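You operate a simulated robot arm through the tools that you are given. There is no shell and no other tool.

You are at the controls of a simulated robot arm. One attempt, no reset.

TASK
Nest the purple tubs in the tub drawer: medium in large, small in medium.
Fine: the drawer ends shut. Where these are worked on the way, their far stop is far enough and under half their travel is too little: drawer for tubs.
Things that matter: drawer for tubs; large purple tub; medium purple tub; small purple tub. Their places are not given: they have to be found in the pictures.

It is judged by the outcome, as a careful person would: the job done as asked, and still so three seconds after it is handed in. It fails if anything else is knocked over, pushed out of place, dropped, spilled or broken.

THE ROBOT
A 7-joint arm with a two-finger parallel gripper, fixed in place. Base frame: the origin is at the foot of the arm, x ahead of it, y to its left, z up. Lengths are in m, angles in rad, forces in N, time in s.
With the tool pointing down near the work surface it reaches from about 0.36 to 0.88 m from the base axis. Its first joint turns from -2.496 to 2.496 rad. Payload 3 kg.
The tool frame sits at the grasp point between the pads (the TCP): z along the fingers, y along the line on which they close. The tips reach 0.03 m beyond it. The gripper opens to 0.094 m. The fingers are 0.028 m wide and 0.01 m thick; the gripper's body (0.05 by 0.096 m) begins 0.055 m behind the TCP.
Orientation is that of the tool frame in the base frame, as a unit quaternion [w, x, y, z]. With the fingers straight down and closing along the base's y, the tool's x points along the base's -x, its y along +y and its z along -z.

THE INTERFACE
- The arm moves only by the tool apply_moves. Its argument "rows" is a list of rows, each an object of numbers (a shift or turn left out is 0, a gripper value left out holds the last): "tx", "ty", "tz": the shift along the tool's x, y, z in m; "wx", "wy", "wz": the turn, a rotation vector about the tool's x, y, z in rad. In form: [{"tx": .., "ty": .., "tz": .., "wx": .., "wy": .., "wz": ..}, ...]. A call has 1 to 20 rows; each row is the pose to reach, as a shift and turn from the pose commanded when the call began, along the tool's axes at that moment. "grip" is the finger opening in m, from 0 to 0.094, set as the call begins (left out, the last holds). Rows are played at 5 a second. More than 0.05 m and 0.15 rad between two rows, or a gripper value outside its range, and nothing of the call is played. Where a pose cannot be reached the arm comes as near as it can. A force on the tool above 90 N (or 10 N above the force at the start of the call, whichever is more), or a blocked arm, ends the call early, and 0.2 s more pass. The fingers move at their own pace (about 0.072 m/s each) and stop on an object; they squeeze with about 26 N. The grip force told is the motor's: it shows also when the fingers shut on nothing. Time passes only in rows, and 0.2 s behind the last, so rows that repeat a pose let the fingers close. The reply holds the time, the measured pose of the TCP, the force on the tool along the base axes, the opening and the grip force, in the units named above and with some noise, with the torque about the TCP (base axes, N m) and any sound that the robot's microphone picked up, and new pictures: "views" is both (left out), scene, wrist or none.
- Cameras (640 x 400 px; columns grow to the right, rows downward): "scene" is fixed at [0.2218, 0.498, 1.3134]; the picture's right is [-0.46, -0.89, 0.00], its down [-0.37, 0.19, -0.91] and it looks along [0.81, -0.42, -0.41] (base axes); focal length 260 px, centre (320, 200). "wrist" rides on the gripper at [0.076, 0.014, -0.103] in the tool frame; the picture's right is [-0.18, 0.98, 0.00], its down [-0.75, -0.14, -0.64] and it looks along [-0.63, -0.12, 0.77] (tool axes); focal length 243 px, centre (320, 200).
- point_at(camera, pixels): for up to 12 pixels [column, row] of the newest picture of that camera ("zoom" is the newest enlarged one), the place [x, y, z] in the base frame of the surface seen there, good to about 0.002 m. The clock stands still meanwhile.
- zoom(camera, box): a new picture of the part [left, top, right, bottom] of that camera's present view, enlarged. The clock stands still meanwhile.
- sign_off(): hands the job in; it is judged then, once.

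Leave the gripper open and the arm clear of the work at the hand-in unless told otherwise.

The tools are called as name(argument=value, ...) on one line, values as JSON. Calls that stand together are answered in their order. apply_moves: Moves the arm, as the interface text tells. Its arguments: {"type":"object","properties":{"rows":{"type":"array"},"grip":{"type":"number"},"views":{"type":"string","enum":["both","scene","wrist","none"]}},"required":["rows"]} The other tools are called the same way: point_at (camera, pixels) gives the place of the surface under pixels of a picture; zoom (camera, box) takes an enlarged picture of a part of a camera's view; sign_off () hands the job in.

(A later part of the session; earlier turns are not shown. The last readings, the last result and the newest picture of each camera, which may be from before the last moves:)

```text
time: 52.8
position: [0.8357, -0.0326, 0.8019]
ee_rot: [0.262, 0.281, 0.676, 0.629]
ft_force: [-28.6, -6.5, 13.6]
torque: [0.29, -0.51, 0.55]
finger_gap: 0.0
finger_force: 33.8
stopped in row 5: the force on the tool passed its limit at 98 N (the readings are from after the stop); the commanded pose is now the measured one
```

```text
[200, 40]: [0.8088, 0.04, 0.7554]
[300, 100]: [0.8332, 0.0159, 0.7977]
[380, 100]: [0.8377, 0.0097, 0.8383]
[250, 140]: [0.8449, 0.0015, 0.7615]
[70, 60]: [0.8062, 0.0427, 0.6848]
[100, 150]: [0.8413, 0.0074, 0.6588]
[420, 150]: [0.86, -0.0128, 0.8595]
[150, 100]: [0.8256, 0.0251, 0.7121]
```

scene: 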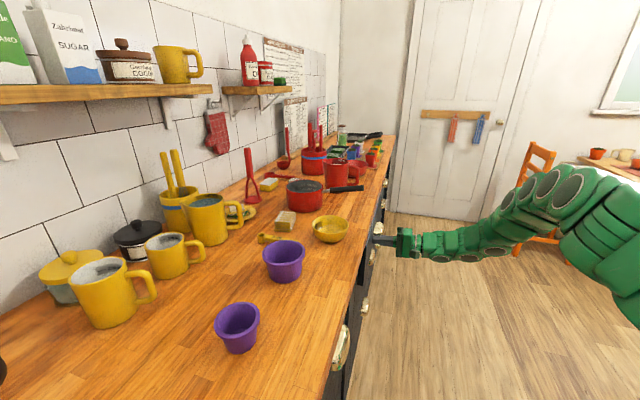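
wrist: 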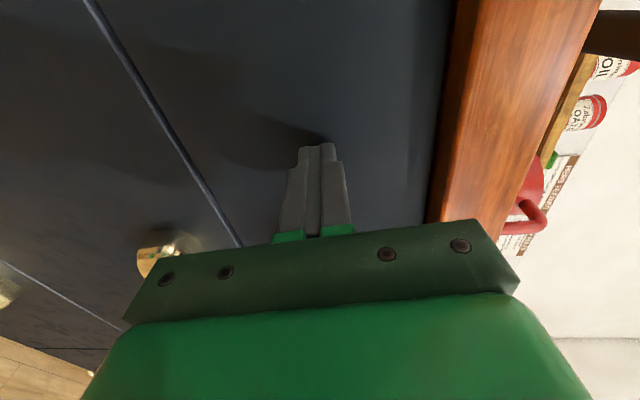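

The top drawer is flush again. Next I'll try the middle drawer, with its handle at u≈0.697, z≈0.667: back off, go down and line up in front of it.

apply_moves(rows=[{"tz": -0.045}, {"tz": -0.09}, {"tx": -0.021, "ty": -0.033, "tz": -0.1}, {"tx": -0.042, "ty": -0.066, "tz": -0.097}, {"tx": -0.063, "ty": -0.1, "tz": -0.094}, {"tx": -0.083, "ty": -0.1337, "tz": -0.0904}, {"tx": -0.083, "ty": -0.1337, "tz": -0.0904}], grip=0.055, views="both")

```text
time: 54.4
position: [0.8252, -0.1612, 0.6753]
ee_rot: [0.263, 0.281, 0.676, 0.629]
ft_force: [0.0, -0.4, 0.5]
torque: [0.01, -0.03, -0.02]
finger_gap: 0.0551
finger_force: 0.1
```

scene: 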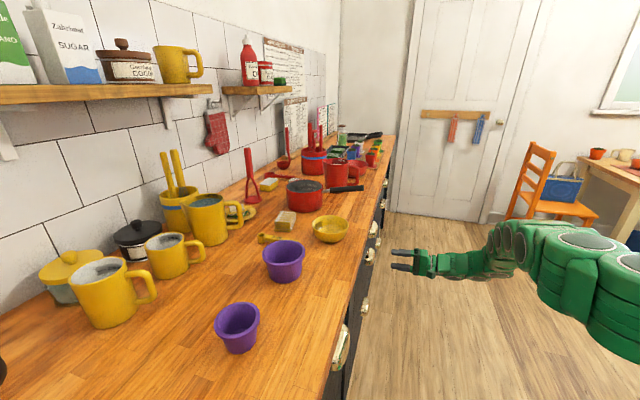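
wrist: 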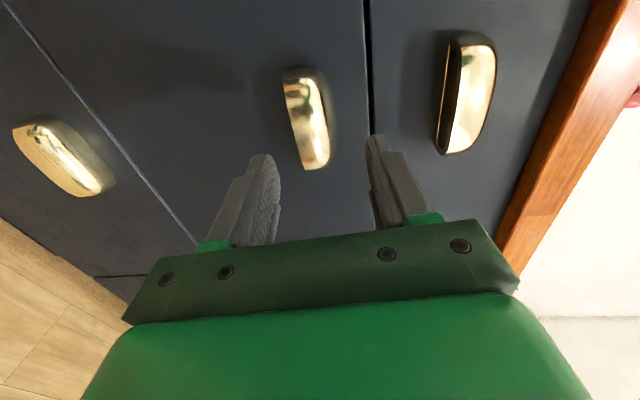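

The middle handle is now ahead at (308,118). I'll check its exact extents.

point_at(camera="wrist", pixels=[[295, 90], [303, 75], [315, 72], [300, 110], [308, 110], [318, 110], [325, 110], [308, 150], [314, 165], [322, 160], [60, 50], [200, 60]])

```text
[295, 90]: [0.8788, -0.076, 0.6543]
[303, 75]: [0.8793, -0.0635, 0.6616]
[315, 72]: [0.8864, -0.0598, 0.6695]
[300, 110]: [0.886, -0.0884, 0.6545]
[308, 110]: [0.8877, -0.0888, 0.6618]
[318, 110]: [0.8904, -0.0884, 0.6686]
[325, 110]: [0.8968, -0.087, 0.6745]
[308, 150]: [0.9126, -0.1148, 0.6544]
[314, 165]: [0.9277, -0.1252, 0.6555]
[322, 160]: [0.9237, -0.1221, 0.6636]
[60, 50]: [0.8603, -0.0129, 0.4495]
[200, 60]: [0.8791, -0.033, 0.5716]
```

The handle spans z≈0.651–0.684, so I'm aligned. I'll move in and close on it.

apply_moves(rows=[{"tz": 0.03}, {"tz": 0.055}, {"tz": 0.075}, {"tz": 0.088}, {"tz": 0.093}, {"tz": 0.093}], grip=0.055, views="none")

apply_moves(rows=[{"tz": 0.002}, {"tz": 0.002}, {"tz": 0.002}, {"tz": 0.002}], grip=0.0, views="wrist")

```text
time: 55.8
position: [0.8906, -0.0963, 0.6686]
ee_rot: [0.264, 0.281, 0.676, 0.628]
ft_force: [0.9, -0.2, -0.2]
torque: [0.0, -0.02, -0.01]
finger_gap: 0.0553
finger_force: 0.1
```

```text
time: 56.9
position: [0.8891, -0.0966, 0.6632]
ee_rot: [0.262, 0.285, 0.678, 0.625]
ft_force: [0.7, -0.5, -3.5]
torque: [0.39, -1.02, -0.46]
finger_gap: 0.0362
finger_force: 45.0
stopped in row 4: the force on the tool passed its limit at 92 N (the readings are from after the stop); the commanded pose is now the measured one
```

wrist: 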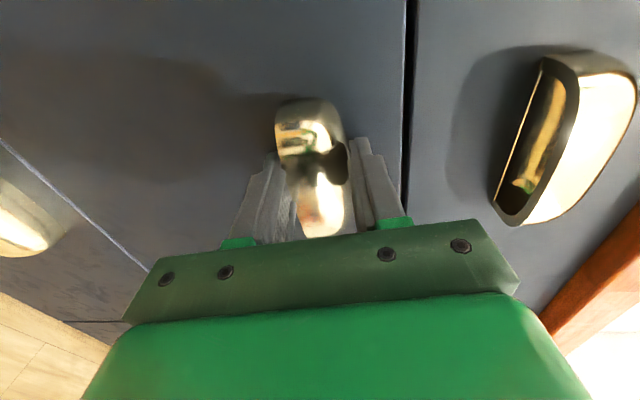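

The grip is good. I'll pull the middle drawer out.

apply_moves(rows=[{"tx": -0.0001, "ty": -0.0008, "tz": -0.01}, {"tx": -0.0002, "ty": -0.0016, "tz": -0.02}, {"tx": -0.0004, "ty": -0.0033, "tz": -0.04}, {"tx": -0.0006, "ty": -0.0049, "tz": -0.06}, {"tx": -0.0008, "ty": -0.0065, "tz": -0.08}, {"tx": -0.0009, "ty": -0.0082, "tz": -0.1}, {"tx": -0.0011, "ty": -0.0098, "tz": -0.12}, {"tx": -0.0013, "ty": -0.0114, "tz": -0.14}, {"tx": -0.0015, "ty": -0.013, "tz": -0.16}, {"tx": -0.0017, "ty": -0.0147, "tz": -0.18}, {"tx": -0.0019, "ty": -0.0163, "tz": -0.2}], grip=0.0, views="both")

```text
time: 59.3
position: [0.7486, -0.2388, 0.662]
ee_rot: [0.261, 0.284, 0.678, 0.626]
ft_force: [-13.9, 10.2, -23.9]
torque: [0.2, -1.06, 0.71]
finger_gap: 0.0358
finger_force: 44.7
```

scene: 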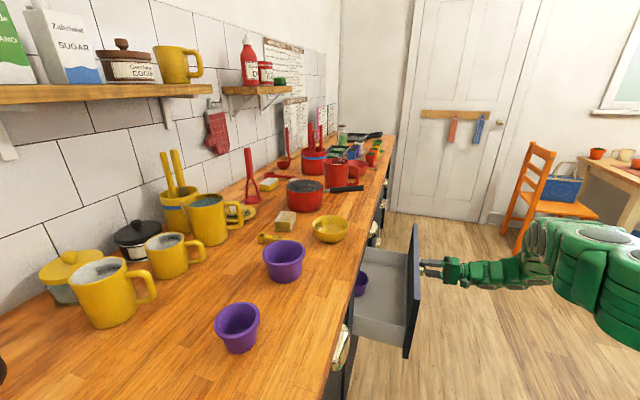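
wrist: 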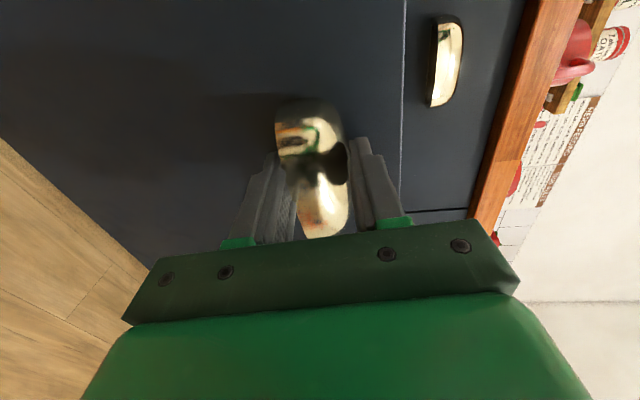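

A purple tub has appeared inside this drawer at about (360,284), so this is the tub drawer. I'll zoom and measure.

zoom(camera="scene", box=[330, 210, 450, 370])

point_at(camera="scene", pixels=[[360, 276], [365, 278], [360, 290], [355, 275], [358, 272], [390, 280], [385, 320], [395, 330], [412, 290], [390, 255], [362, 296], [372, 300]])

```text
2.50 times, centred on (390, 290) of scene
```

zoom: 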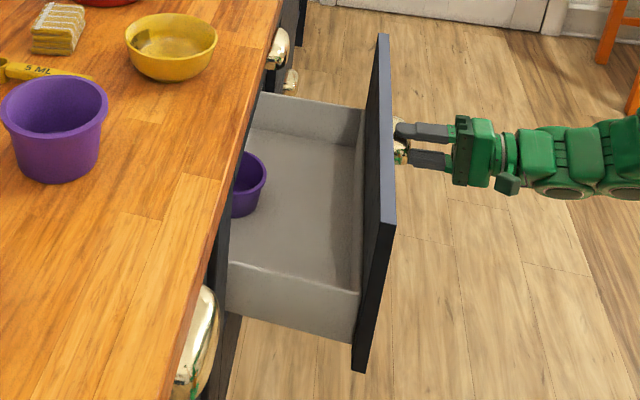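

```text
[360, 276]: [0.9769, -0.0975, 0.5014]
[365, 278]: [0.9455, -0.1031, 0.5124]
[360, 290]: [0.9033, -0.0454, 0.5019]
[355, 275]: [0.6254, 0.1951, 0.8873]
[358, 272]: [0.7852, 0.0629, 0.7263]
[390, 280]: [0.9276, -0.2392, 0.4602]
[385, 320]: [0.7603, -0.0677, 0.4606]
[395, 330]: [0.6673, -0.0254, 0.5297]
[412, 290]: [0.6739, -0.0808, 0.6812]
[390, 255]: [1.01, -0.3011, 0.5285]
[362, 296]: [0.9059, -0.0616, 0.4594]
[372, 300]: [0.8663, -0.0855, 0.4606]
```

The drawer floor is at z≈0.46 and the tub stands on it around (0.93,-0.08). I'll pull further to bring it fully into view.

apply_moves(rows=[{"tx": -0.0002, "ty": -0.0016, "tz": -0.02}, {"tx": -0.0004, "ty": -0.0033, "tz": -0.04}, {"tx": -0.0006, "ty": -0.0049, "tz": -0.06}, {"tx": -0.0008, "ty": -0.0065, "tz": -0.08}, {"tx": -0.0009, "ty": -0.0082, "tz": -0.1}, {"tx": -0.0011, "ty": -0.0098, "tz": -0.12}], grip=0.0, views="both")

```text
time: 60.7
position: [0.6626, -0.3257, 0.662]
ee_rot: [0.261, 0.284, 0.678, 0.625]
ft_force: [-25.1, 20.7, -17.5]
torque: [0.47, -0.67, 0.04]
finger_gap: 0.0361
finger_force: 44.6
```

scene: 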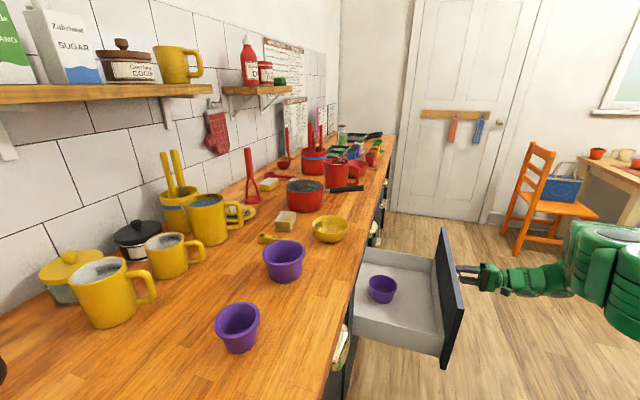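
wrist: 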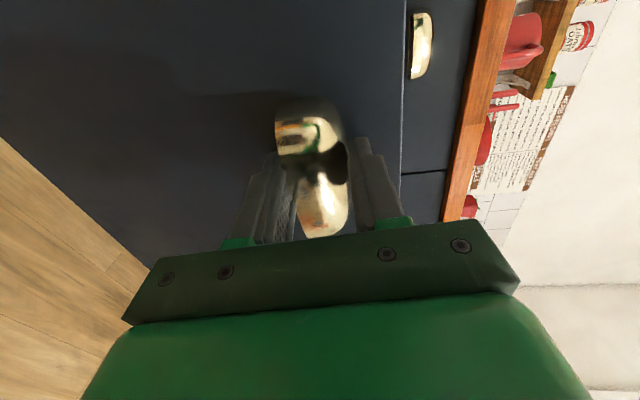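

The tub is fully visible now at (383,288). I'll pull the last few cm to the stop.

apply_moves(rows=[{"ty": -0.0008, "tz": -0.01}, {"ty": -0.0016, "tz": -0.02}, {"ty": -0.0022, "tz": -0.027}, {"ty": -0.0027, "tz": -0.033}], grip=0.0, views="scene")

zoom(camera="scene", box=[340, 220, 480, 370])

point_at(camera="scene", pixels=[[370, 280], [398, 286], [384, 277], [384, 285], [384, 295], [390, 302], [410, 280], [400, 310], [450, 300], [375, 310], [440, 245], [355, 320]])

```text
time: 61.7
position: [0.6395, -0.3468, 0.6624]
ee_rot: [0.262, 0.284, 0.679, 0.625]
ft_force: [-5.0, 8.4, -28.5]
torque: [0.31, -0.64, 0.74]
finger_gap: 0.036
finger_force: 44.9
```

scene: 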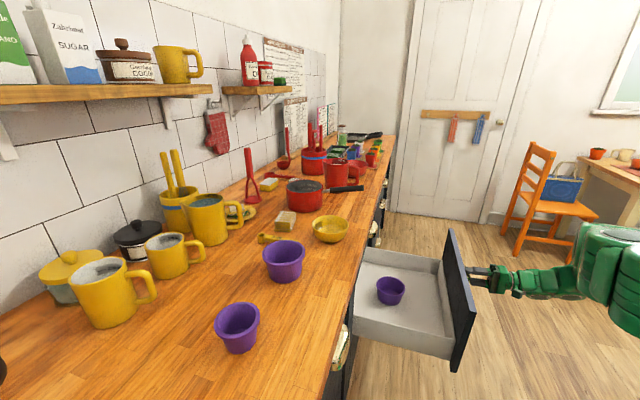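

```text
2.67 times, centred on (410, 295) of scene
```

zoom: 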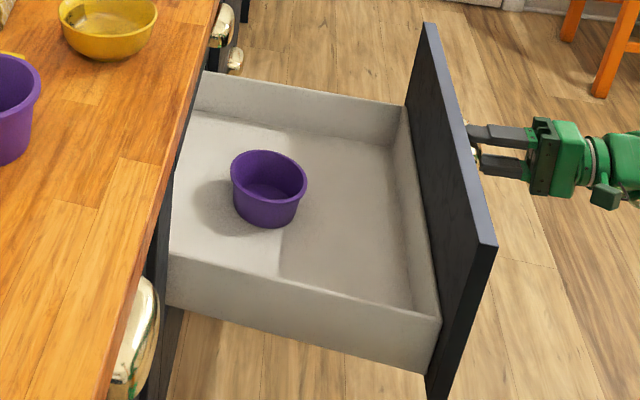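

```text
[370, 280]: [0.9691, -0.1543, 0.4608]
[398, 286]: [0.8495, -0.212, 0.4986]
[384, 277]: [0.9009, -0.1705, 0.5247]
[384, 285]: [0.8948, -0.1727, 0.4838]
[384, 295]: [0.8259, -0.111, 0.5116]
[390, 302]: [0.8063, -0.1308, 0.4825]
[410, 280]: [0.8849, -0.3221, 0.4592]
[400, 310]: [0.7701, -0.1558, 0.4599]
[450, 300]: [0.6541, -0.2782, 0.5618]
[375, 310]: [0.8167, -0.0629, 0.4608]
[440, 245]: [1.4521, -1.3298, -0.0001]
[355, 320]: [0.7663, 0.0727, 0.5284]
```

The drawer is nearly at the stop and the tub stands inside. I'll measure its rim and base in the enlarged picture, and the two tubs on the counter too, to tell the sizes apart.

point_at(camera="zoom", pixels=[[233, 178], [305, 184], [262, 152], [288, 160], [250, 194], [290, 198], [240, 164], [300, 172], [270, 202], [268, 226], [240, 210], [268, 190]])

zoom(camera="scene", box=[200, 220, 320, 370])

```text
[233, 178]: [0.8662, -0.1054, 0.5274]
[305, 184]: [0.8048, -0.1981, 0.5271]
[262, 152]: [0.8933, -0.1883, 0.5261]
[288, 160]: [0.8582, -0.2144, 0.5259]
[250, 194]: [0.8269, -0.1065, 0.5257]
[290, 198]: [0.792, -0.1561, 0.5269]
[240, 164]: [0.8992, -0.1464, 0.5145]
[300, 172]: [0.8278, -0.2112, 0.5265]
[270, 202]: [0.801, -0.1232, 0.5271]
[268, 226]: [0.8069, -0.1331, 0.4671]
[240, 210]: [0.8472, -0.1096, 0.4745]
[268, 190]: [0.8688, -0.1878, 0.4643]
```

```text
2.67 times, centred on (260, 295) of scene
```

zoom: 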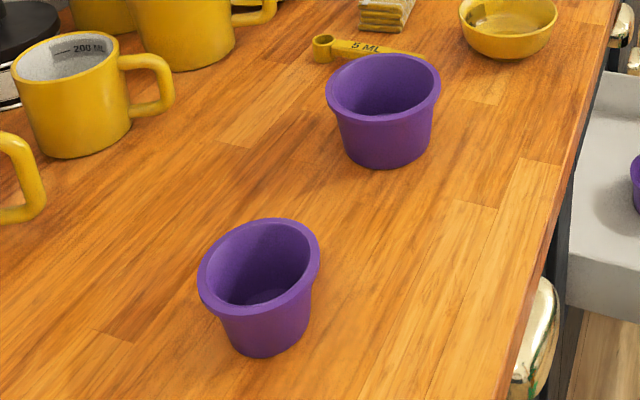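

The drawer tub's rim is about 0.112 m across, with its top at z≈0.527; that's the large one. Now I'll measure the rims of the two tubs on the counter.

point_at(camera="zoom", pixels=[[329, 92], [439, 88], [360, 60], [400, 56], [430, 68], [345, 110], [385, 119], [425, 106], [383, 162], [350, 145], [425, 140], [385, 100]])

point_at(camera="zoom", pixels=[[201, 270], [318, 256], [225, 233], [265, 221], [300, 228], [215, 295], [250, 309], [290, 298], [312, 278], [265, 352], [235, 335], [305, 320]])

```text
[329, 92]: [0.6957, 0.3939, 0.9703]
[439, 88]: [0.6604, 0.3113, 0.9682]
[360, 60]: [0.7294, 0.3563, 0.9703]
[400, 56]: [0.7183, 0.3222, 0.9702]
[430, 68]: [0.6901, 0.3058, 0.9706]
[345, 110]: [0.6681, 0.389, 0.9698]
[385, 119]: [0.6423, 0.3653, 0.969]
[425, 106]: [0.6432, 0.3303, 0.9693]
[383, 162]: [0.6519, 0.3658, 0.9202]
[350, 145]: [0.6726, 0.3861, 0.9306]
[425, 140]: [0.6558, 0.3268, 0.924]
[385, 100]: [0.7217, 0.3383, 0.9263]
```

```text
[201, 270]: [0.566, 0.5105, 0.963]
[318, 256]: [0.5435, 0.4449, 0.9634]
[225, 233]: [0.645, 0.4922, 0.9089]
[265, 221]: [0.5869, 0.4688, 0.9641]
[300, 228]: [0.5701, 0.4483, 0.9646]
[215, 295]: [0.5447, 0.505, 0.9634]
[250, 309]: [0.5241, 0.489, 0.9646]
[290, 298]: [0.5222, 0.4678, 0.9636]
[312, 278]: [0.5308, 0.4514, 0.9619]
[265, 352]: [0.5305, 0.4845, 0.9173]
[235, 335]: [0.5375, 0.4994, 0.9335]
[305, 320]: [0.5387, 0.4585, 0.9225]
```

Sizes are clear: drawer tub = large (rim Ø≈0.112, center ≈(0.845,-0.160)), counter tub at (0.686,0.349) = medium (Ø≈0.089, rim z 0.970), counter tub at (0.555,0.478) = small (Ø≈0.068, rim z 0.9635). I'll release the handle, back away and rise clear of the drawer.

apply_moves(rows=[{"tz": 0.0}, {"tz": 0.0}, {"tz": -0.03}, {"tz": -0.065}, {"ty": 0.04, "tz": -0.068}, {"ty": 0.085, "tz": -0.072}, {"ty": 0.13, "tz": -0.075}, {"ty": 0.175, "tz": -0.079}, {"ty": 0.22, "tz": -0.082}, {"ty": 0.265, "tz": -0.086}, {"ty": 0.31, "tz": -0.09}, {"ty": 0.35, "tz": -0.093}], grip=0.06, views="scene")

```text
time: 64.3
position: [0.5928, -0.3913, 1.0191]
ee_rot: [0.261, 0.284, 0.678, 0.625]
ft_force: [0.1, 0.5, -0.4]
torque: [-0.01, -0.01, 0.01]
finger_gap: 0.0601
finger_force: 0.1
```

scene: 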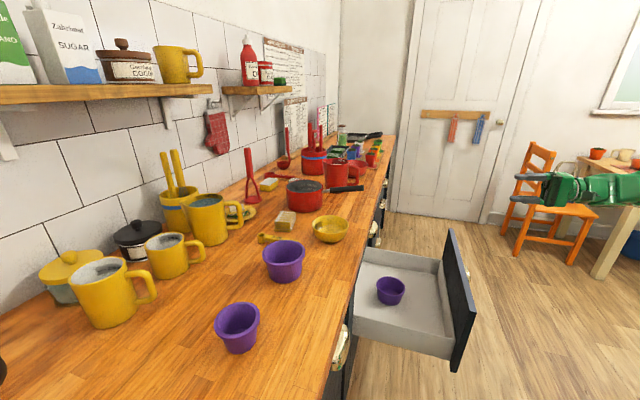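

Clear of the drawer. Now I'll turn the tool to point down and move above the open drawer to look at the large tub and test the reach.

apply_moves(rows=[{"tx": 0.0035, "ty": -0.0017, "tz": 0.0236, "wx": 0.1354}, {"tx": 0.007, "ty": -0.0035, "tz": 0.0472, "wx": 0.2707}, {"tx": 0.0105, "ty": -0.0052, "tz": 0.0708, "wx": 0.4061}, {"tx": 0.014, "ty": -0.0069, "tz": 0.0944, "wx": 0.5415}, {"tx": 0.0175, "ty": -0.0086, "tz": 0.118, "wx": 0.6768}, {"tx": 0.0209, "ty": -0.0104, "tz": 0.1416, "wx": 0.8122}, {"tx": 0.0244, "ty": -0.0121, "tz": 0.1652, "wx": 0.9476}, {"tx": 0.0279, "ty": -0.0138, "tz": 0.1888, "wx": 1.0829}, {"tx": 0.0314, "ty": -0.0155, "tz": 0.2124, "wx": 1.2183}, {"tx": 0.0349, "ty": -0.0173, "tz": 0.236, "wx": 1.3537}, {"tx": 0.0384, "ty": -0.019, "tz": 0.2596, "wx": 1.489}], views="both")

```text
time: 66.7
position: [0.7486, -0.1856, 0.9789]
ee_rot: [-0.001, 0.386, 0.923, -0.001]
ft_force: [0.1, -0.3, 0.2]
torque: [0.0, 0.01, 0.02]
finger_gap: 0.0603
finger_force: 0.1
```

scene: 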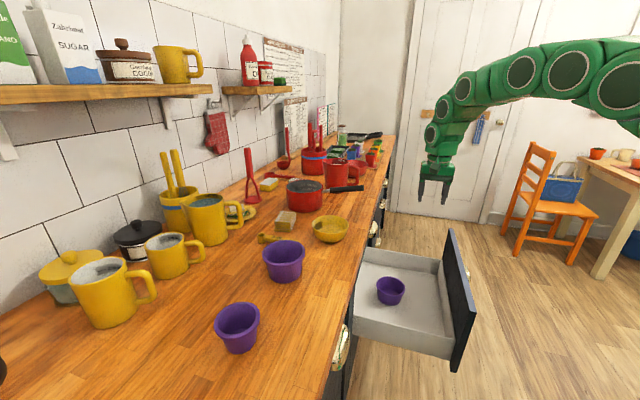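
wrist: 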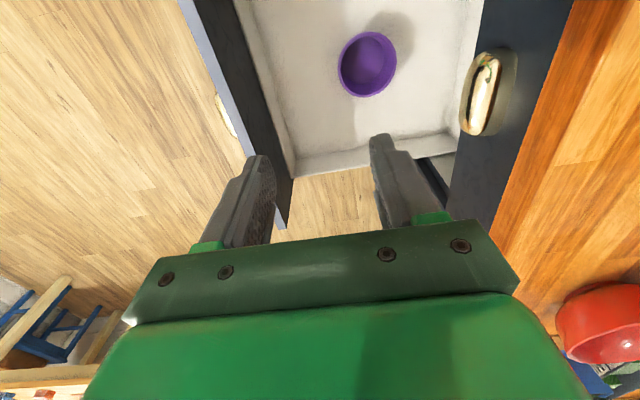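

Now I have a good top view: the large tub is at (368,64) in the wrist picture. I'll measure its rim and the drawer walls from here.

point_at(camera="wrist", pixels=[[341, 66], [395, 60], [371, 33], [366, 95], [350, 42], [389, 42], [346, 84], [386, 86], [370, 60], [300, 60], [440, 60], [360, 130]])

zoom(camera="wrist", box=[240, 0, 500, 180])

```text
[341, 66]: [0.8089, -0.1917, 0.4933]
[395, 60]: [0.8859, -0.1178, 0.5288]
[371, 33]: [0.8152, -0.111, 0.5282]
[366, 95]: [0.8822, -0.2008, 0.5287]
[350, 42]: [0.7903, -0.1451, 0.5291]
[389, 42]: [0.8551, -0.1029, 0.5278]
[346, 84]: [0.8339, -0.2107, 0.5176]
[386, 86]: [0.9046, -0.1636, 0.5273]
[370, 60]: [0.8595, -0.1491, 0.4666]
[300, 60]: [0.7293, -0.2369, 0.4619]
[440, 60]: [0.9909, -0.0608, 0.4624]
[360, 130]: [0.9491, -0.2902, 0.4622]
```

```text
2.22 times, centred on (370, 90) of wrist
```

zoom: 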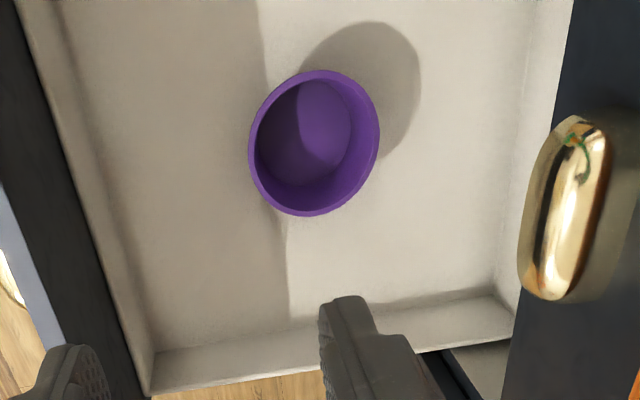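

The large tub's center is (0.847,-0.157), rim radius 0.056, inner floor at z≈0.467. I'll test the reach by moving the open hand above it at z 0.75, then lower.

apply_moves(rows=[{"tx": -0.0082, "ty": 0.015, "tz": 0.0382}, {"tx": -0.0163, "ty": 0.0301, "tz": 0.0763}, {"tx": -0.0245, "ty": 0.0451, "tz": 0.1145}, {"tx": -0.0326, "ty": 0.0601, "tz": 0.1527}, {"tx": -0.0408, "ty": 0.0752, "tz": 0.1908}, {"tx": -0.0489, "ty": 0.0902, "tz": 0.229}], views="both")

```text
time: 68.1
position: [0.8494, -0.1553, 0.7496]
ee_rot: [-0.001, 0.387, 0.922, 0.001]
ft_force: [0.4, 0.8, 0.5]
torque: [0.02, 0.01, 0.02]
finger_gap: 0.0598
finger_force: 0.1
```

scene: 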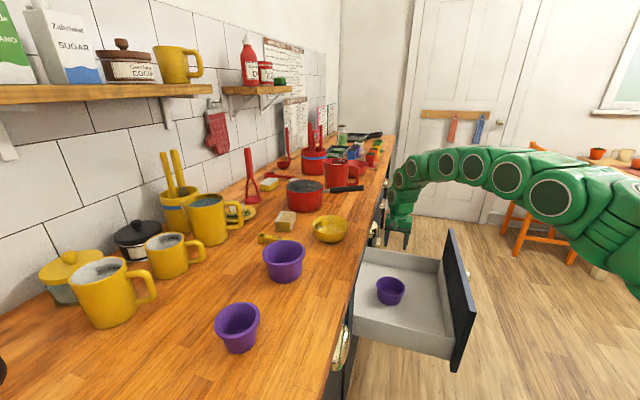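
wrist: 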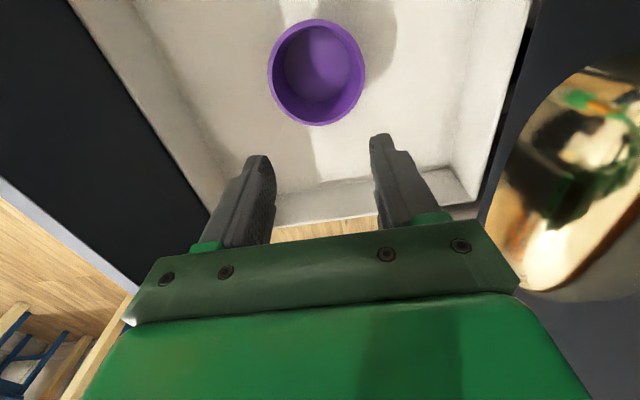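

Reached without trouble at z 0.75. I'll continue straight down to z 0.56, which keeps the fingertips just at the tub's rim level and inside its opening.

apply_moves(rows=[{"tx": 0.0, "ty": -0.001, "tz": 0.04}, {"tx": 0.0, "ty": -0.002, "tz": 0.08}, {"tx": 0.0, "ty": -0.003, "tz": 0.12}, {"tx": 0.0, "ty": -0.003, "tz": 0.16}, {"tx": 0.0, "ty": -0.003, "tz": 0.185}], views="both")

```text
time: 69.3
position: [0.8467, -0.1572, 0.5651]
ee_rot: [-0.001, 0.386, 0.923, 0.0]
ft_force: [0.7, 0.3, 0.1]
torque: [-0.02, 0.05, 0.04]
finger_gap: 0.06
finger_force: 0.0
```

scene: 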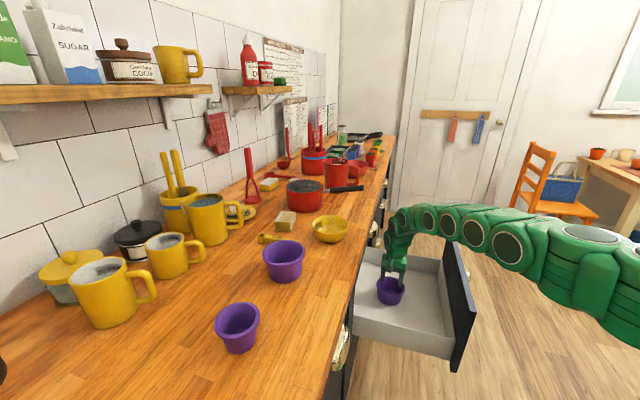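
wrist: 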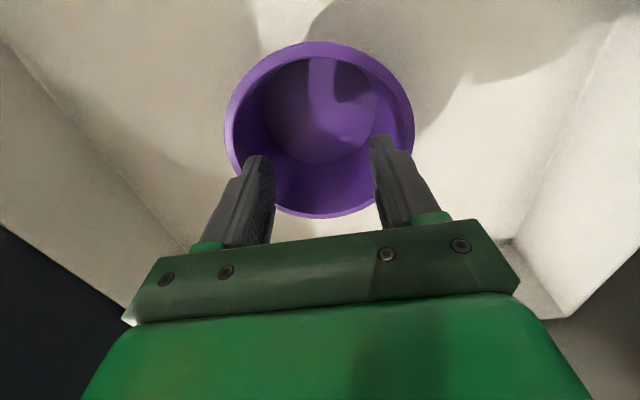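

Reach inside the drawer is fine: tool straight down at (0.847,-0.157,0.565). I'll check how close the forearm passes over the drawer front's top edge here.

zoom(camera="scene", box=[360, 180, 560, 380])

point_at(camera="scene", pixels=[[450, 255], [455, 262], [460, 270], [440, 235], [430, 240], [470, 290], [500, 260], [475, 262], [410, 225], [450, 220], [475, 235], [510, 245]])

```text
2.00 times, centred on (460, 280) of scene
```

zoom: 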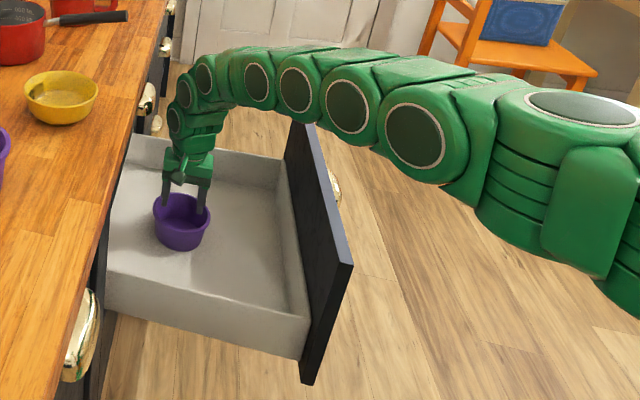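

```text
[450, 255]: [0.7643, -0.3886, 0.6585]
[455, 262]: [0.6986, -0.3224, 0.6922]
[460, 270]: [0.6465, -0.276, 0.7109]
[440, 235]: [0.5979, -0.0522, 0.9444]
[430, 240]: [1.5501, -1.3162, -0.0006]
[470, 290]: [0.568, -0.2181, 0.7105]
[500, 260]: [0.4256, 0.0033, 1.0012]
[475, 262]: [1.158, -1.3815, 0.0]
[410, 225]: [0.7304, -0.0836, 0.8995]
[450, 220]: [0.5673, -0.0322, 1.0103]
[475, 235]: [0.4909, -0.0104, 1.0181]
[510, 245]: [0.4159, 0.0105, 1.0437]
```

The forearm passes more than 0.2 m above the drawer front, so placing here is safe. Next I'll rise straight up, then move over the medium tub.

apply_moves(rows=[{"tz": -0.045}, {"tz": -0.09}, {"tz": -0.135}, {"tz": -0.18}, {"tz": -0.225}, {"tz": -0.27}, {"tz": -0.315}, {"tz": -0.36}, {"tz": -0.405}, {"tz": -0.45}, {"tz": -0.495}, {"tz": -0.54}], views="none")

```text
time: 71.9
position: [0.8422, -0.1568, 1.0775]
ee_rot: [0.001, 0.385, 0.923, 0.0]
ft_force: [-0.9, 0.8, 0.7]
torque: [-0.02, -0.01, 0.01]
finger_gap: 0.0602
finger_force: 0.0
out of reach, approached as far as the arm can: row 12
```

Now I'll move over to above the medium tub at (0.686, 0.349), staying at z≈1.08.

apply_moves(rows=[{"tx": 0.0392, "ty": 0.0204, "tz": -0.001}, {"tx": 0.0783, "ty": 0.0408, "tz": -0.002}, {"tx": 0.1175, "ty": 0.0611, "tz": -0.003}, {"tx": 0.1566, "ty": 0.0815, "tz": -0.004}, {"tx": 0.1958, "ty": 0.1019, "tz": -0.005}, {"tx": 0.2349, "ty": 0.1223, "tz": -0.006}, {"tx": 0.2741, "ty": 0.1426, "tz": -0.007}, {"tx": 0.3132, "ty": 0.163, "tz": -0.008}, {"tx": 0.3524, "ty": 0.1834, "tz": -0.009}, {"tx": 0.3915, "ty": 0.2038, "tz": -0.01}, {"tx": 0.4307, "ty": 0.2241, "tz": -0.01}, {"tx": 0.4698, "ty": 0.2445, "tz": -0.01}], grip=0.04, views="both")

```text
time: 74.5
position: [0.6857, 0.3496, 1.0897]
ee_rot: [0.0, 0.386, 0.922, 0.001]
ft_force: [0.8, 0.3, 1.0]
torque: [-0.02, 0.0, 0.0]
finger_gap: 0.0401
finger_force: 0.1
```

scene: 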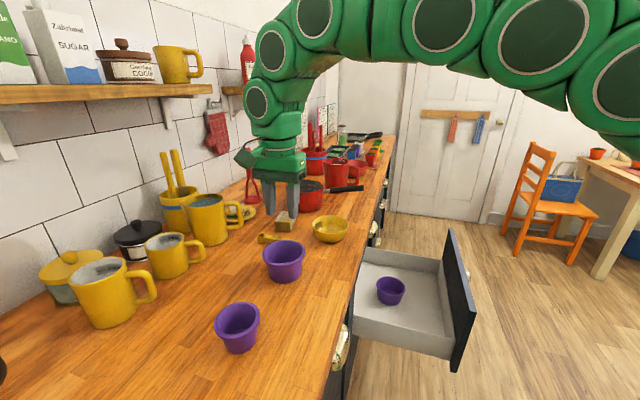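
wrist: 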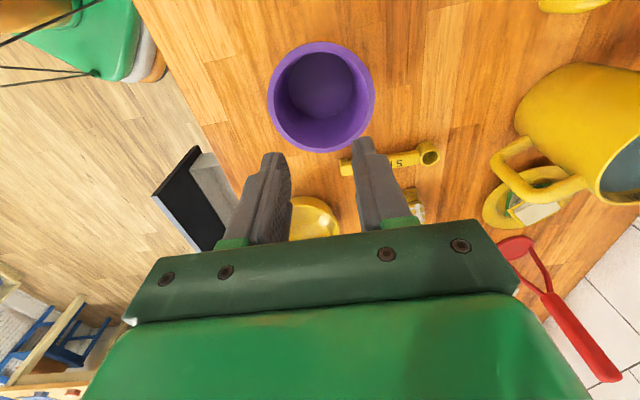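

The medium tub is below at (321,97) in the wrist view. I'll measure its rim, inner wall and floor.

point_at(camera="wrist", pixels=[[270, 98], [373, 92], [322, 44], [318, 149], [285, 60], [358, 58], [284, 132], [358, 128]])

point_at(camera="wrist", pixels=[[322, 85], [296, 85], [348, 85], [322, 60], [322, 110], [322, 125], [280, 95], [362, 92], [322, 52], [290, 85], [354, 85], [322, 140]])

zoom(camera="wrist", box=[250, 20, 400, 170])

```text
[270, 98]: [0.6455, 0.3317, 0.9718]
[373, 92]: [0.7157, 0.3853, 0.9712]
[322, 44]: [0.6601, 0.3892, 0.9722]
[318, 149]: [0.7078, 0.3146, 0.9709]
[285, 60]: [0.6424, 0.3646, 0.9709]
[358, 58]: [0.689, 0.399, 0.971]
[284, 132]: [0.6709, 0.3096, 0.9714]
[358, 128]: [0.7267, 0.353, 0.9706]
```

```text
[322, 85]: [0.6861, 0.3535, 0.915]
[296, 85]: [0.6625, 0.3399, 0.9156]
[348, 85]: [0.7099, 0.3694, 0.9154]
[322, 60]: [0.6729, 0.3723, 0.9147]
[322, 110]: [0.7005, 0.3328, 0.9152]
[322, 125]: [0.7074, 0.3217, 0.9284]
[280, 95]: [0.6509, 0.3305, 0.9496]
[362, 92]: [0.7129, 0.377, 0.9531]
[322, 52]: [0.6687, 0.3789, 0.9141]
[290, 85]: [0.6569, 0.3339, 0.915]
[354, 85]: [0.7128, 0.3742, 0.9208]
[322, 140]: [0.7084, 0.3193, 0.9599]
```

```text
2.67 times, centred on (325, 95) of wrist
```

zoom: 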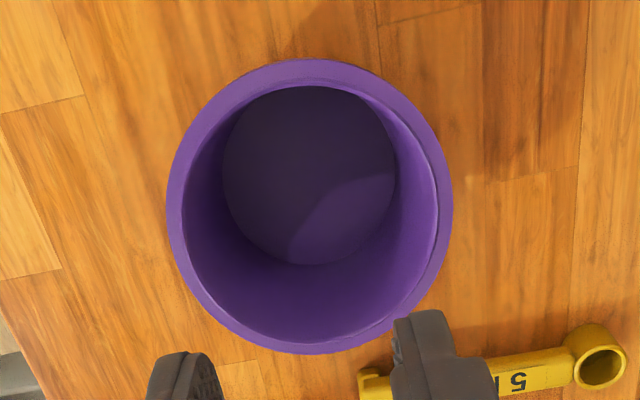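

The medium tub's center is (0.685, 0.351), inner radius about 0.034 at the floor (z 0.915) to 0.041 at the rim (z 0.971). I'll hold it from the inside by spreading the fingers, which keeps the outside free for nesting. First I'll lower the nearly closed fingers into it.

apply_moves(rows=[{"tx": 0.0015, "ty": 0.0005, "tz": 0.0}, {"tx": 0.0015, "ty": 0.0005, "tz": 0.03}, {"tx": 0.0015, "ty": 0.0005, "tz": 0.06}, {"tx": 0.0015, "ty": 0.0005, "tz": 0.09}, {"tx": 0.0015, "ty": 0.0005, "tz": 0.115}, {"tx": 0.0015, "ty": 0.0005, "tz": 0.13}, {"tx": 0.0015, "ty": 0.0005, "tz": 0.13}], grip=0.03, views="both")

```text
time: 76.1
position: [0.6843, 0.3493, 0.9572]
ee_rot: [0.0, 0.386, 0.923, 0.0]
ft_force: [0.5, 0.6, 0.5]
torque: [0.01, 0.05, -0.05]
finger_gap: 0.0299
finger_force: 0.0
```

scene: 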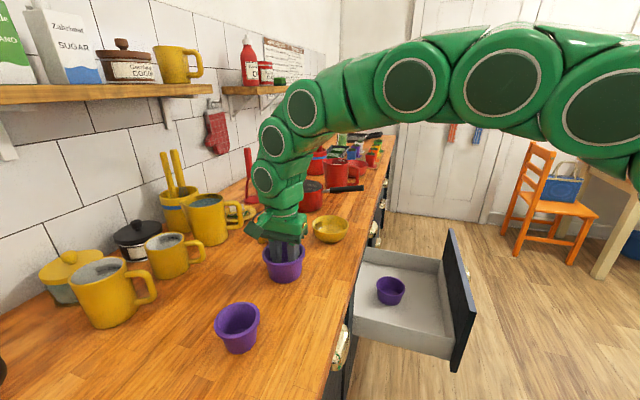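
wrist: 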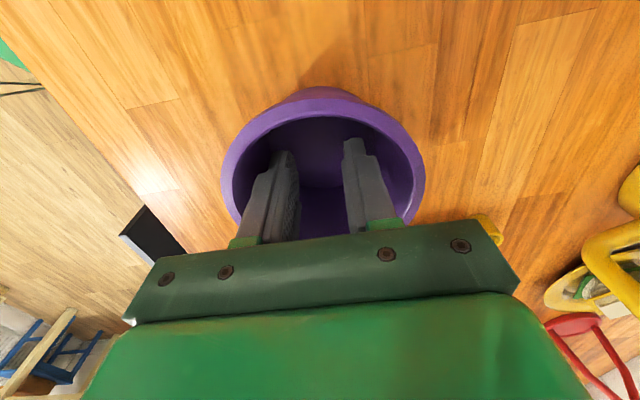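

The fingers are inside the medium tub without contact. I'll spread them until they stop on the inner wall.

apply_moves(rows=[{"tz": 0.0}, {"tz": 0.0}, {"tz": 0.0}, {"tz": 0.0}], grip=0.094, views="wrist")

```text
time: 77.1
position: [0.685, 0.3506, 0.9559]
ee_rot: [0.0, 0.386, 0.922, 0.0]
ft_force: [0.1, 0.2, 2.9]
torque: [-0.08, 0.07, 0.01]
finger_gap: 0.0392
finger_force: 0.1
```

wrist: 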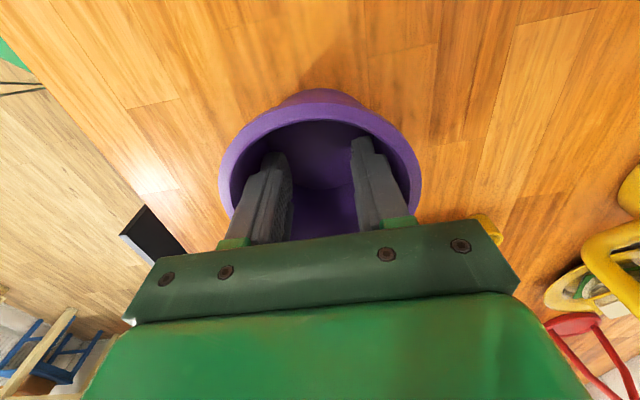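

The fingers stopped at 0.039 m, so they're pressing on the inner wall. I'll test with a small 2 cm lift.

apply_moves(rows=[{"tz": -0.005}, {"tz": -0.01}, {"tz": -0.015}, {"tz": -0.02}, {"tz": -0.02}], grip=0.094, views="both")

```text
time: 78.3
position: [0.6849, 0.3504, 0.9778]
ee_rot: [-0.001, 0.386, 0.923, 0.0]
ft_force: [-0.5, 0.9, -0.3]
torque: [0.0, 0.04, 0.0]
finger_gap: 0.0394
finger_force: 0.1
```

scene: 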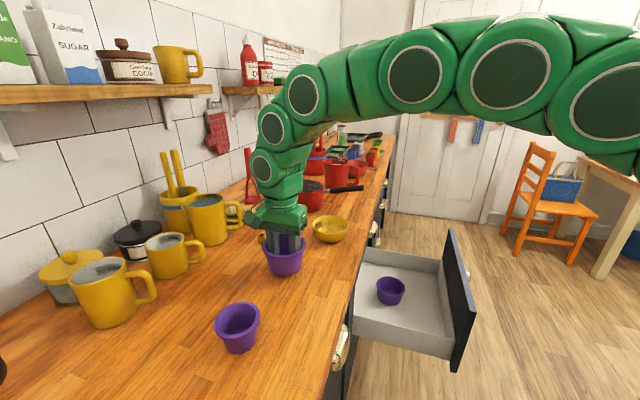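
wrist: 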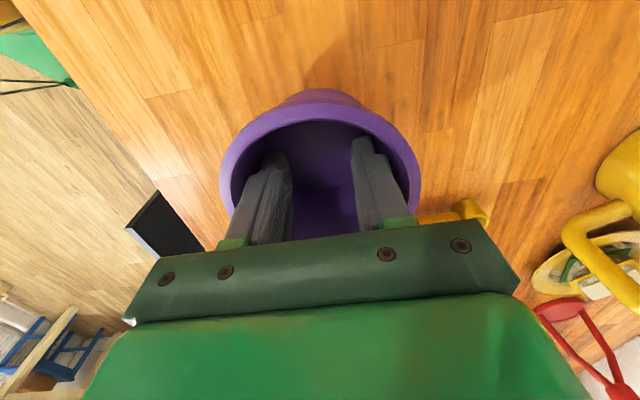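

The tub moved up with the hand: it looks the same relative to the fingers while the table shifted. I'll check the rim height.

point_at(camera="wrist", pixels=[[320, 108], [226, 165], [412, 160], [260, 122], [380, 118], [320, 95]])

point_at(camera="scene", pixels=[[267, 248], [284, 275], [300, 245], [285, 256], [284, 290]])

```text
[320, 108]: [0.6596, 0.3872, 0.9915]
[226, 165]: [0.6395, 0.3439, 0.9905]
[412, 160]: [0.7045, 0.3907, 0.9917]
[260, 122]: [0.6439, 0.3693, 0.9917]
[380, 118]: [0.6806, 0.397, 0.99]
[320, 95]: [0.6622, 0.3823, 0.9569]
```

```text
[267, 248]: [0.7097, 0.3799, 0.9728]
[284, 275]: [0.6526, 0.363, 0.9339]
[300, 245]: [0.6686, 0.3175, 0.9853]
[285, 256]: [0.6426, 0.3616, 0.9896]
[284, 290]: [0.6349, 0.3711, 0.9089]
```

The tub is lifted 2 cm and level, centred on the fingers. I'll raise it to travel height.

apply_moves(rows=[{"tz": -0.02}, {"tz": -0.04}, {"tz": -0.06}, {"tz": -0.082}], grip=0.094, views="wrist")

```text
time: 79.3
position: [0.6849, 0.3508, 1.0597]
ee_rot: [-0.001, 0.386, 0.922, 0.001]
ft_force: [-0.4, -0.5, 0.2]
torque: [0.0, -0.02, -0.02]
finger_gap: 0.0392
finger_force: 0.1
```

wrist: 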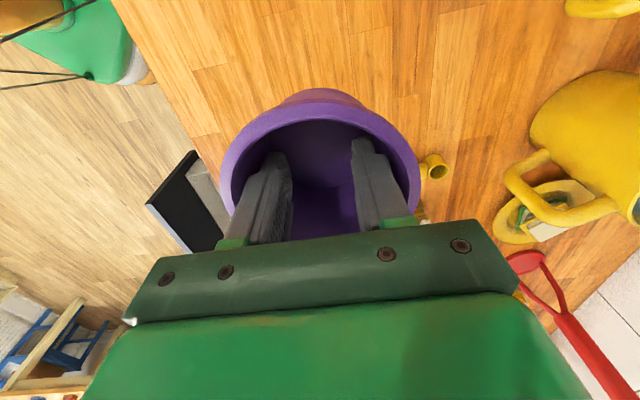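

The hold is steady (gap 0.0392). I'll carry it over to above the large tub at a gentle speed.

apply_moves(rows=[{"tx": -0.0297, "ty": -0.0151}, {"tx": -0.0594, "ty": -0.0302}, {"tx": -0.0891, "ty": -0.0452}, {"tx": -0.1188, "ty": -0.0603}, {"tx": -0.1485, "ty": -0.0754}, {"tx": -0.1782, "ty": -0.0905}, {"tx": -0.2079, "ty": -0.1055}, {"tx": -0.2376, "ty": -0.1206}, {"tx": -0.2673, "ty": -0.1357}, {"tx": -0.297, "ty": -0.1508}, {"tx": -0.3267, "ty": -0.1658}, {"tx": -0.3564, "ty": -0.1809}, {"tx": -0.3861, "ty": -0.196}, {"tx": -0.4158, "ty": -0.2111}, {"tx": -0.4455, "ty": -0.2261}, {"tx": -0.4752, "ty": -0.2412, "tz": 0.005}, {"tx": -0.4752, "ty": -0.2412, "tz": 0.005}], grip=0.094, views="both")

```text
time: 82.9
position: [0.8459, -0.1575, 1.055]
ee_rot: [0.0, 0.386, 0.923, 0.0]
ft_force: [0.6, 0.2, -0.1]
torque: [-0.01, 0.01, -0.01]
finger_gap: 0.0402
finger_force: 0.0
```

scene: 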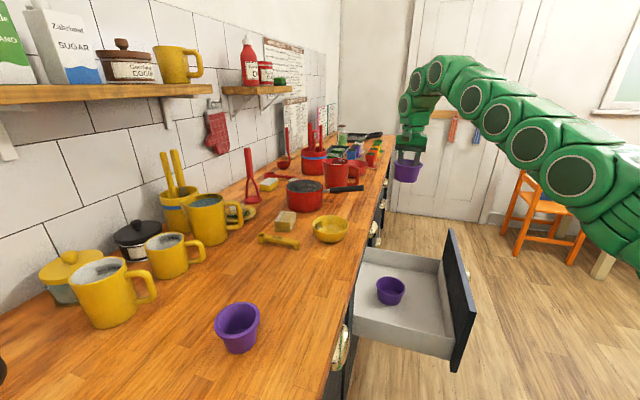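
wrist: 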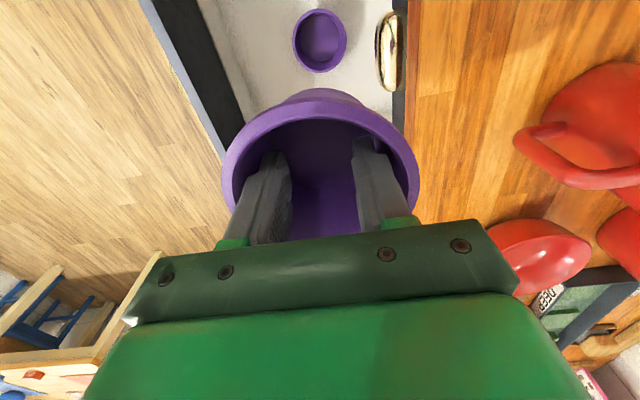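

I'm above the drawer with the medium tub held; the large one shows at (320,40). I'll verify the held tub's rim and the large tub's position before lowering.

point_at(camera="wrist", pixels=[[320, 108], [226, 165], [412, 160], [260, 122], [380, 118], [320, 95], [320, 12], [295, 40], [345, 40], [319, 70], [302, 20], [338, 20]])

```text
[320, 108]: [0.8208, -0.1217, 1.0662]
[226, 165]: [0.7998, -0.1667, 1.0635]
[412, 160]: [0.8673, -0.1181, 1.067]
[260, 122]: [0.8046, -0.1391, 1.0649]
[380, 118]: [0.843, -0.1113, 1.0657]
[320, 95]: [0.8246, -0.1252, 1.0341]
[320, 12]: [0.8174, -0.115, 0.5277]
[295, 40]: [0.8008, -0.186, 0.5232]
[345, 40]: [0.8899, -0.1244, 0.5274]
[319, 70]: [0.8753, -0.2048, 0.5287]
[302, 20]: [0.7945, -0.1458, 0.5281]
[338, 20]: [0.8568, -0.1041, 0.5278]
```

The held tub has slipped only about 3 mm and is still level and centred over the large tub at (0.847,-0.157). I'll lower it now.

apply_moves(rows=[{"tx": -0.0005, "ty": 0.001, "tz": 0.03}, {"tx": -0.0005, "ty": 0.001, "tz": 0.06}, {"tx": -0.0005, "ty": 0.001, "tz": 0.09}, {"tx": -0.0005, "ty": 0.001, "tz": 0.12}, {"tx": -0.0005, "ty": 0.001, "tz": 0.15}, {"tx": -0.0005, "ty": 0.001, "tz": 0.18}, {"tx": -0.0005, "ty": 0.001, "tz": 0.21}, {"tx": -0.0005, "ty": 0.001, "tz": 0.24}, {"tx": -0.0005, "ty": 0.001, "tz": 0.27}, {"tx": -0.0005, "ty": 0.001, "tz": 0.3}, {"tx": -0.0005, "ty": 0.001, "tz": 0.33}, {"tx": -0.0005, "ty": 0.001, "tz": 0.36}, {"tx": -0.0005, "ty": 0.001, "tz": 0.39}, {"tx": -0.0005, "ty": 0.001, "tz": 0.42}, {"tx": -0.0005, "ty": 0.001, "tz": 0.445}, {"tx": -0.0005, "ty": 0.001, "tz": 0.46}], grip=0.094, views="both")

```text
time: 86.3
position: [0.8464, -0.1556, 0.5945]
ee_rot: [0.0, 0.385, 0.923, 0.001]
ft_force: [-0.6, 0.3, -1.0]
torque: [-0.01, -0.06, -0.02]
finger_gap: 0.0413
finger_force: 0.0
```

scene: 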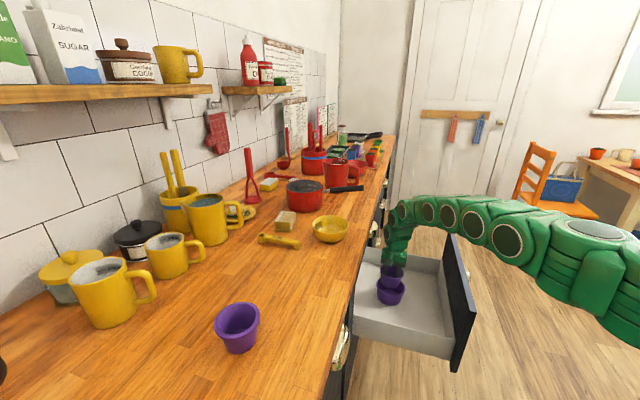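
wrist: 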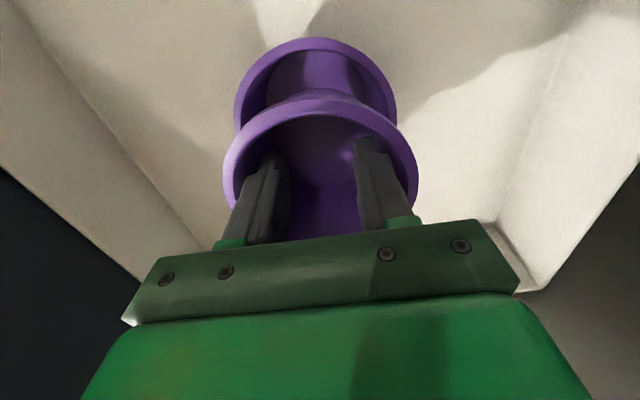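

The medium tub is just above the large one's rim. I'll check the alignment before the final lowering.

point_at(camera="wrist", pixels=[[318, 120], [228, 175], [412, 172], [262, 134], [378, 130], [316, 44], [239, 100], [394, 95], [262, 60], [372, 58], [250, 75], [386, 75]])

```text
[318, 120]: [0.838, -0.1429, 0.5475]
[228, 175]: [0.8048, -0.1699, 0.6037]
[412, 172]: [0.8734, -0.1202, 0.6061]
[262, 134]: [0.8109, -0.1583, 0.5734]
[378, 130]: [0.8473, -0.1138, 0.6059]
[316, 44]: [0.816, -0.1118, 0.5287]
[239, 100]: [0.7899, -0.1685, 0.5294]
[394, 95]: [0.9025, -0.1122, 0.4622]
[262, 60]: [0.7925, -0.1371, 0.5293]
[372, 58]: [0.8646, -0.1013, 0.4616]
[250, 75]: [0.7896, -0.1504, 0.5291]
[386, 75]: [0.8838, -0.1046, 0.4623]
```

Both tubs are centred within about 2 mm. I'll lower the medium one into the large one until it nearly rests on the floor.

apply_moves(rows=[{"tz": 0.02}, {"tz": 0.04}, {"tz": 0.055}, {"tz": 0.066}, {"tz": 0.073}, {"tz": 0.077}, {"tz": 0.077}], grip=0.094, views="both")

```text
time: 87.9
position: [0.8475, -0.1571, 0.5183]
ee_rot: [0.0, 0.386, 0.922, 0.001]
ft_force: [2.4, -1.6, 5.9]
torque: [-0.08, 0.12, 0.02]
finger_gap: 0.0425
finger_force: 0.0
```

scene: 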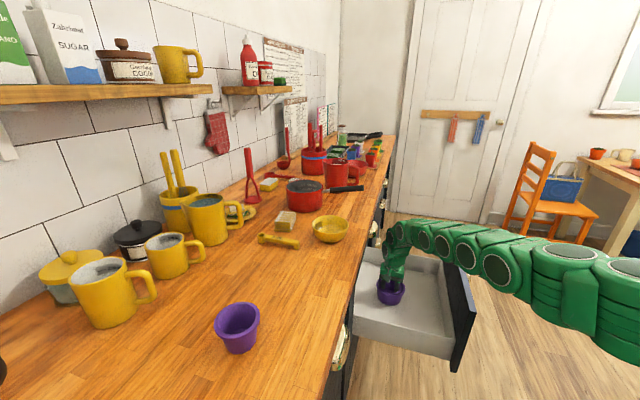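
wrist: 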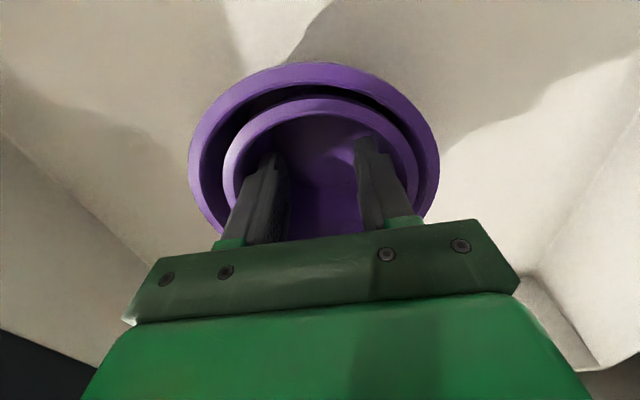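

The medium tub sits inside the large one and the tool feels a light upward contact. I'll release by bringing the fingers inward, then lift out straight.

apply_moves(rows=[{"tz": 0.0}, {"tz": 0.0}, {"tz": 0.0}, {"tz": -0.02}, {"tz": -0.045}, {"tz": -0.08}, {"tz": -0.12}], grip=0.025, views="both")

```text
time: 89.5
position: [0.8473, -0.1563, 0.6362]
ee_rot: [-0.001, 0.386, 0.923, 0.0]
ft_force: [0.6, -0.4, -0.4]
torque: [0.0, 0.03, -0.01]
finger_gap: 0.0249
finger_force: 0.1
```

scene: 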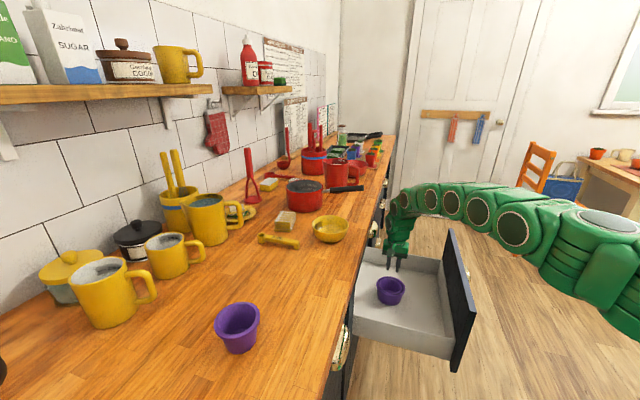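
wrist: 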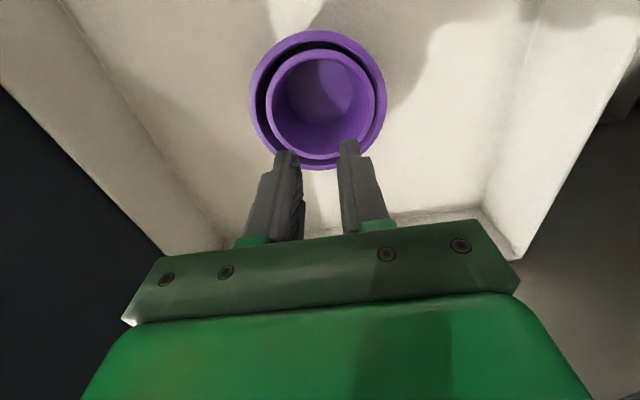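

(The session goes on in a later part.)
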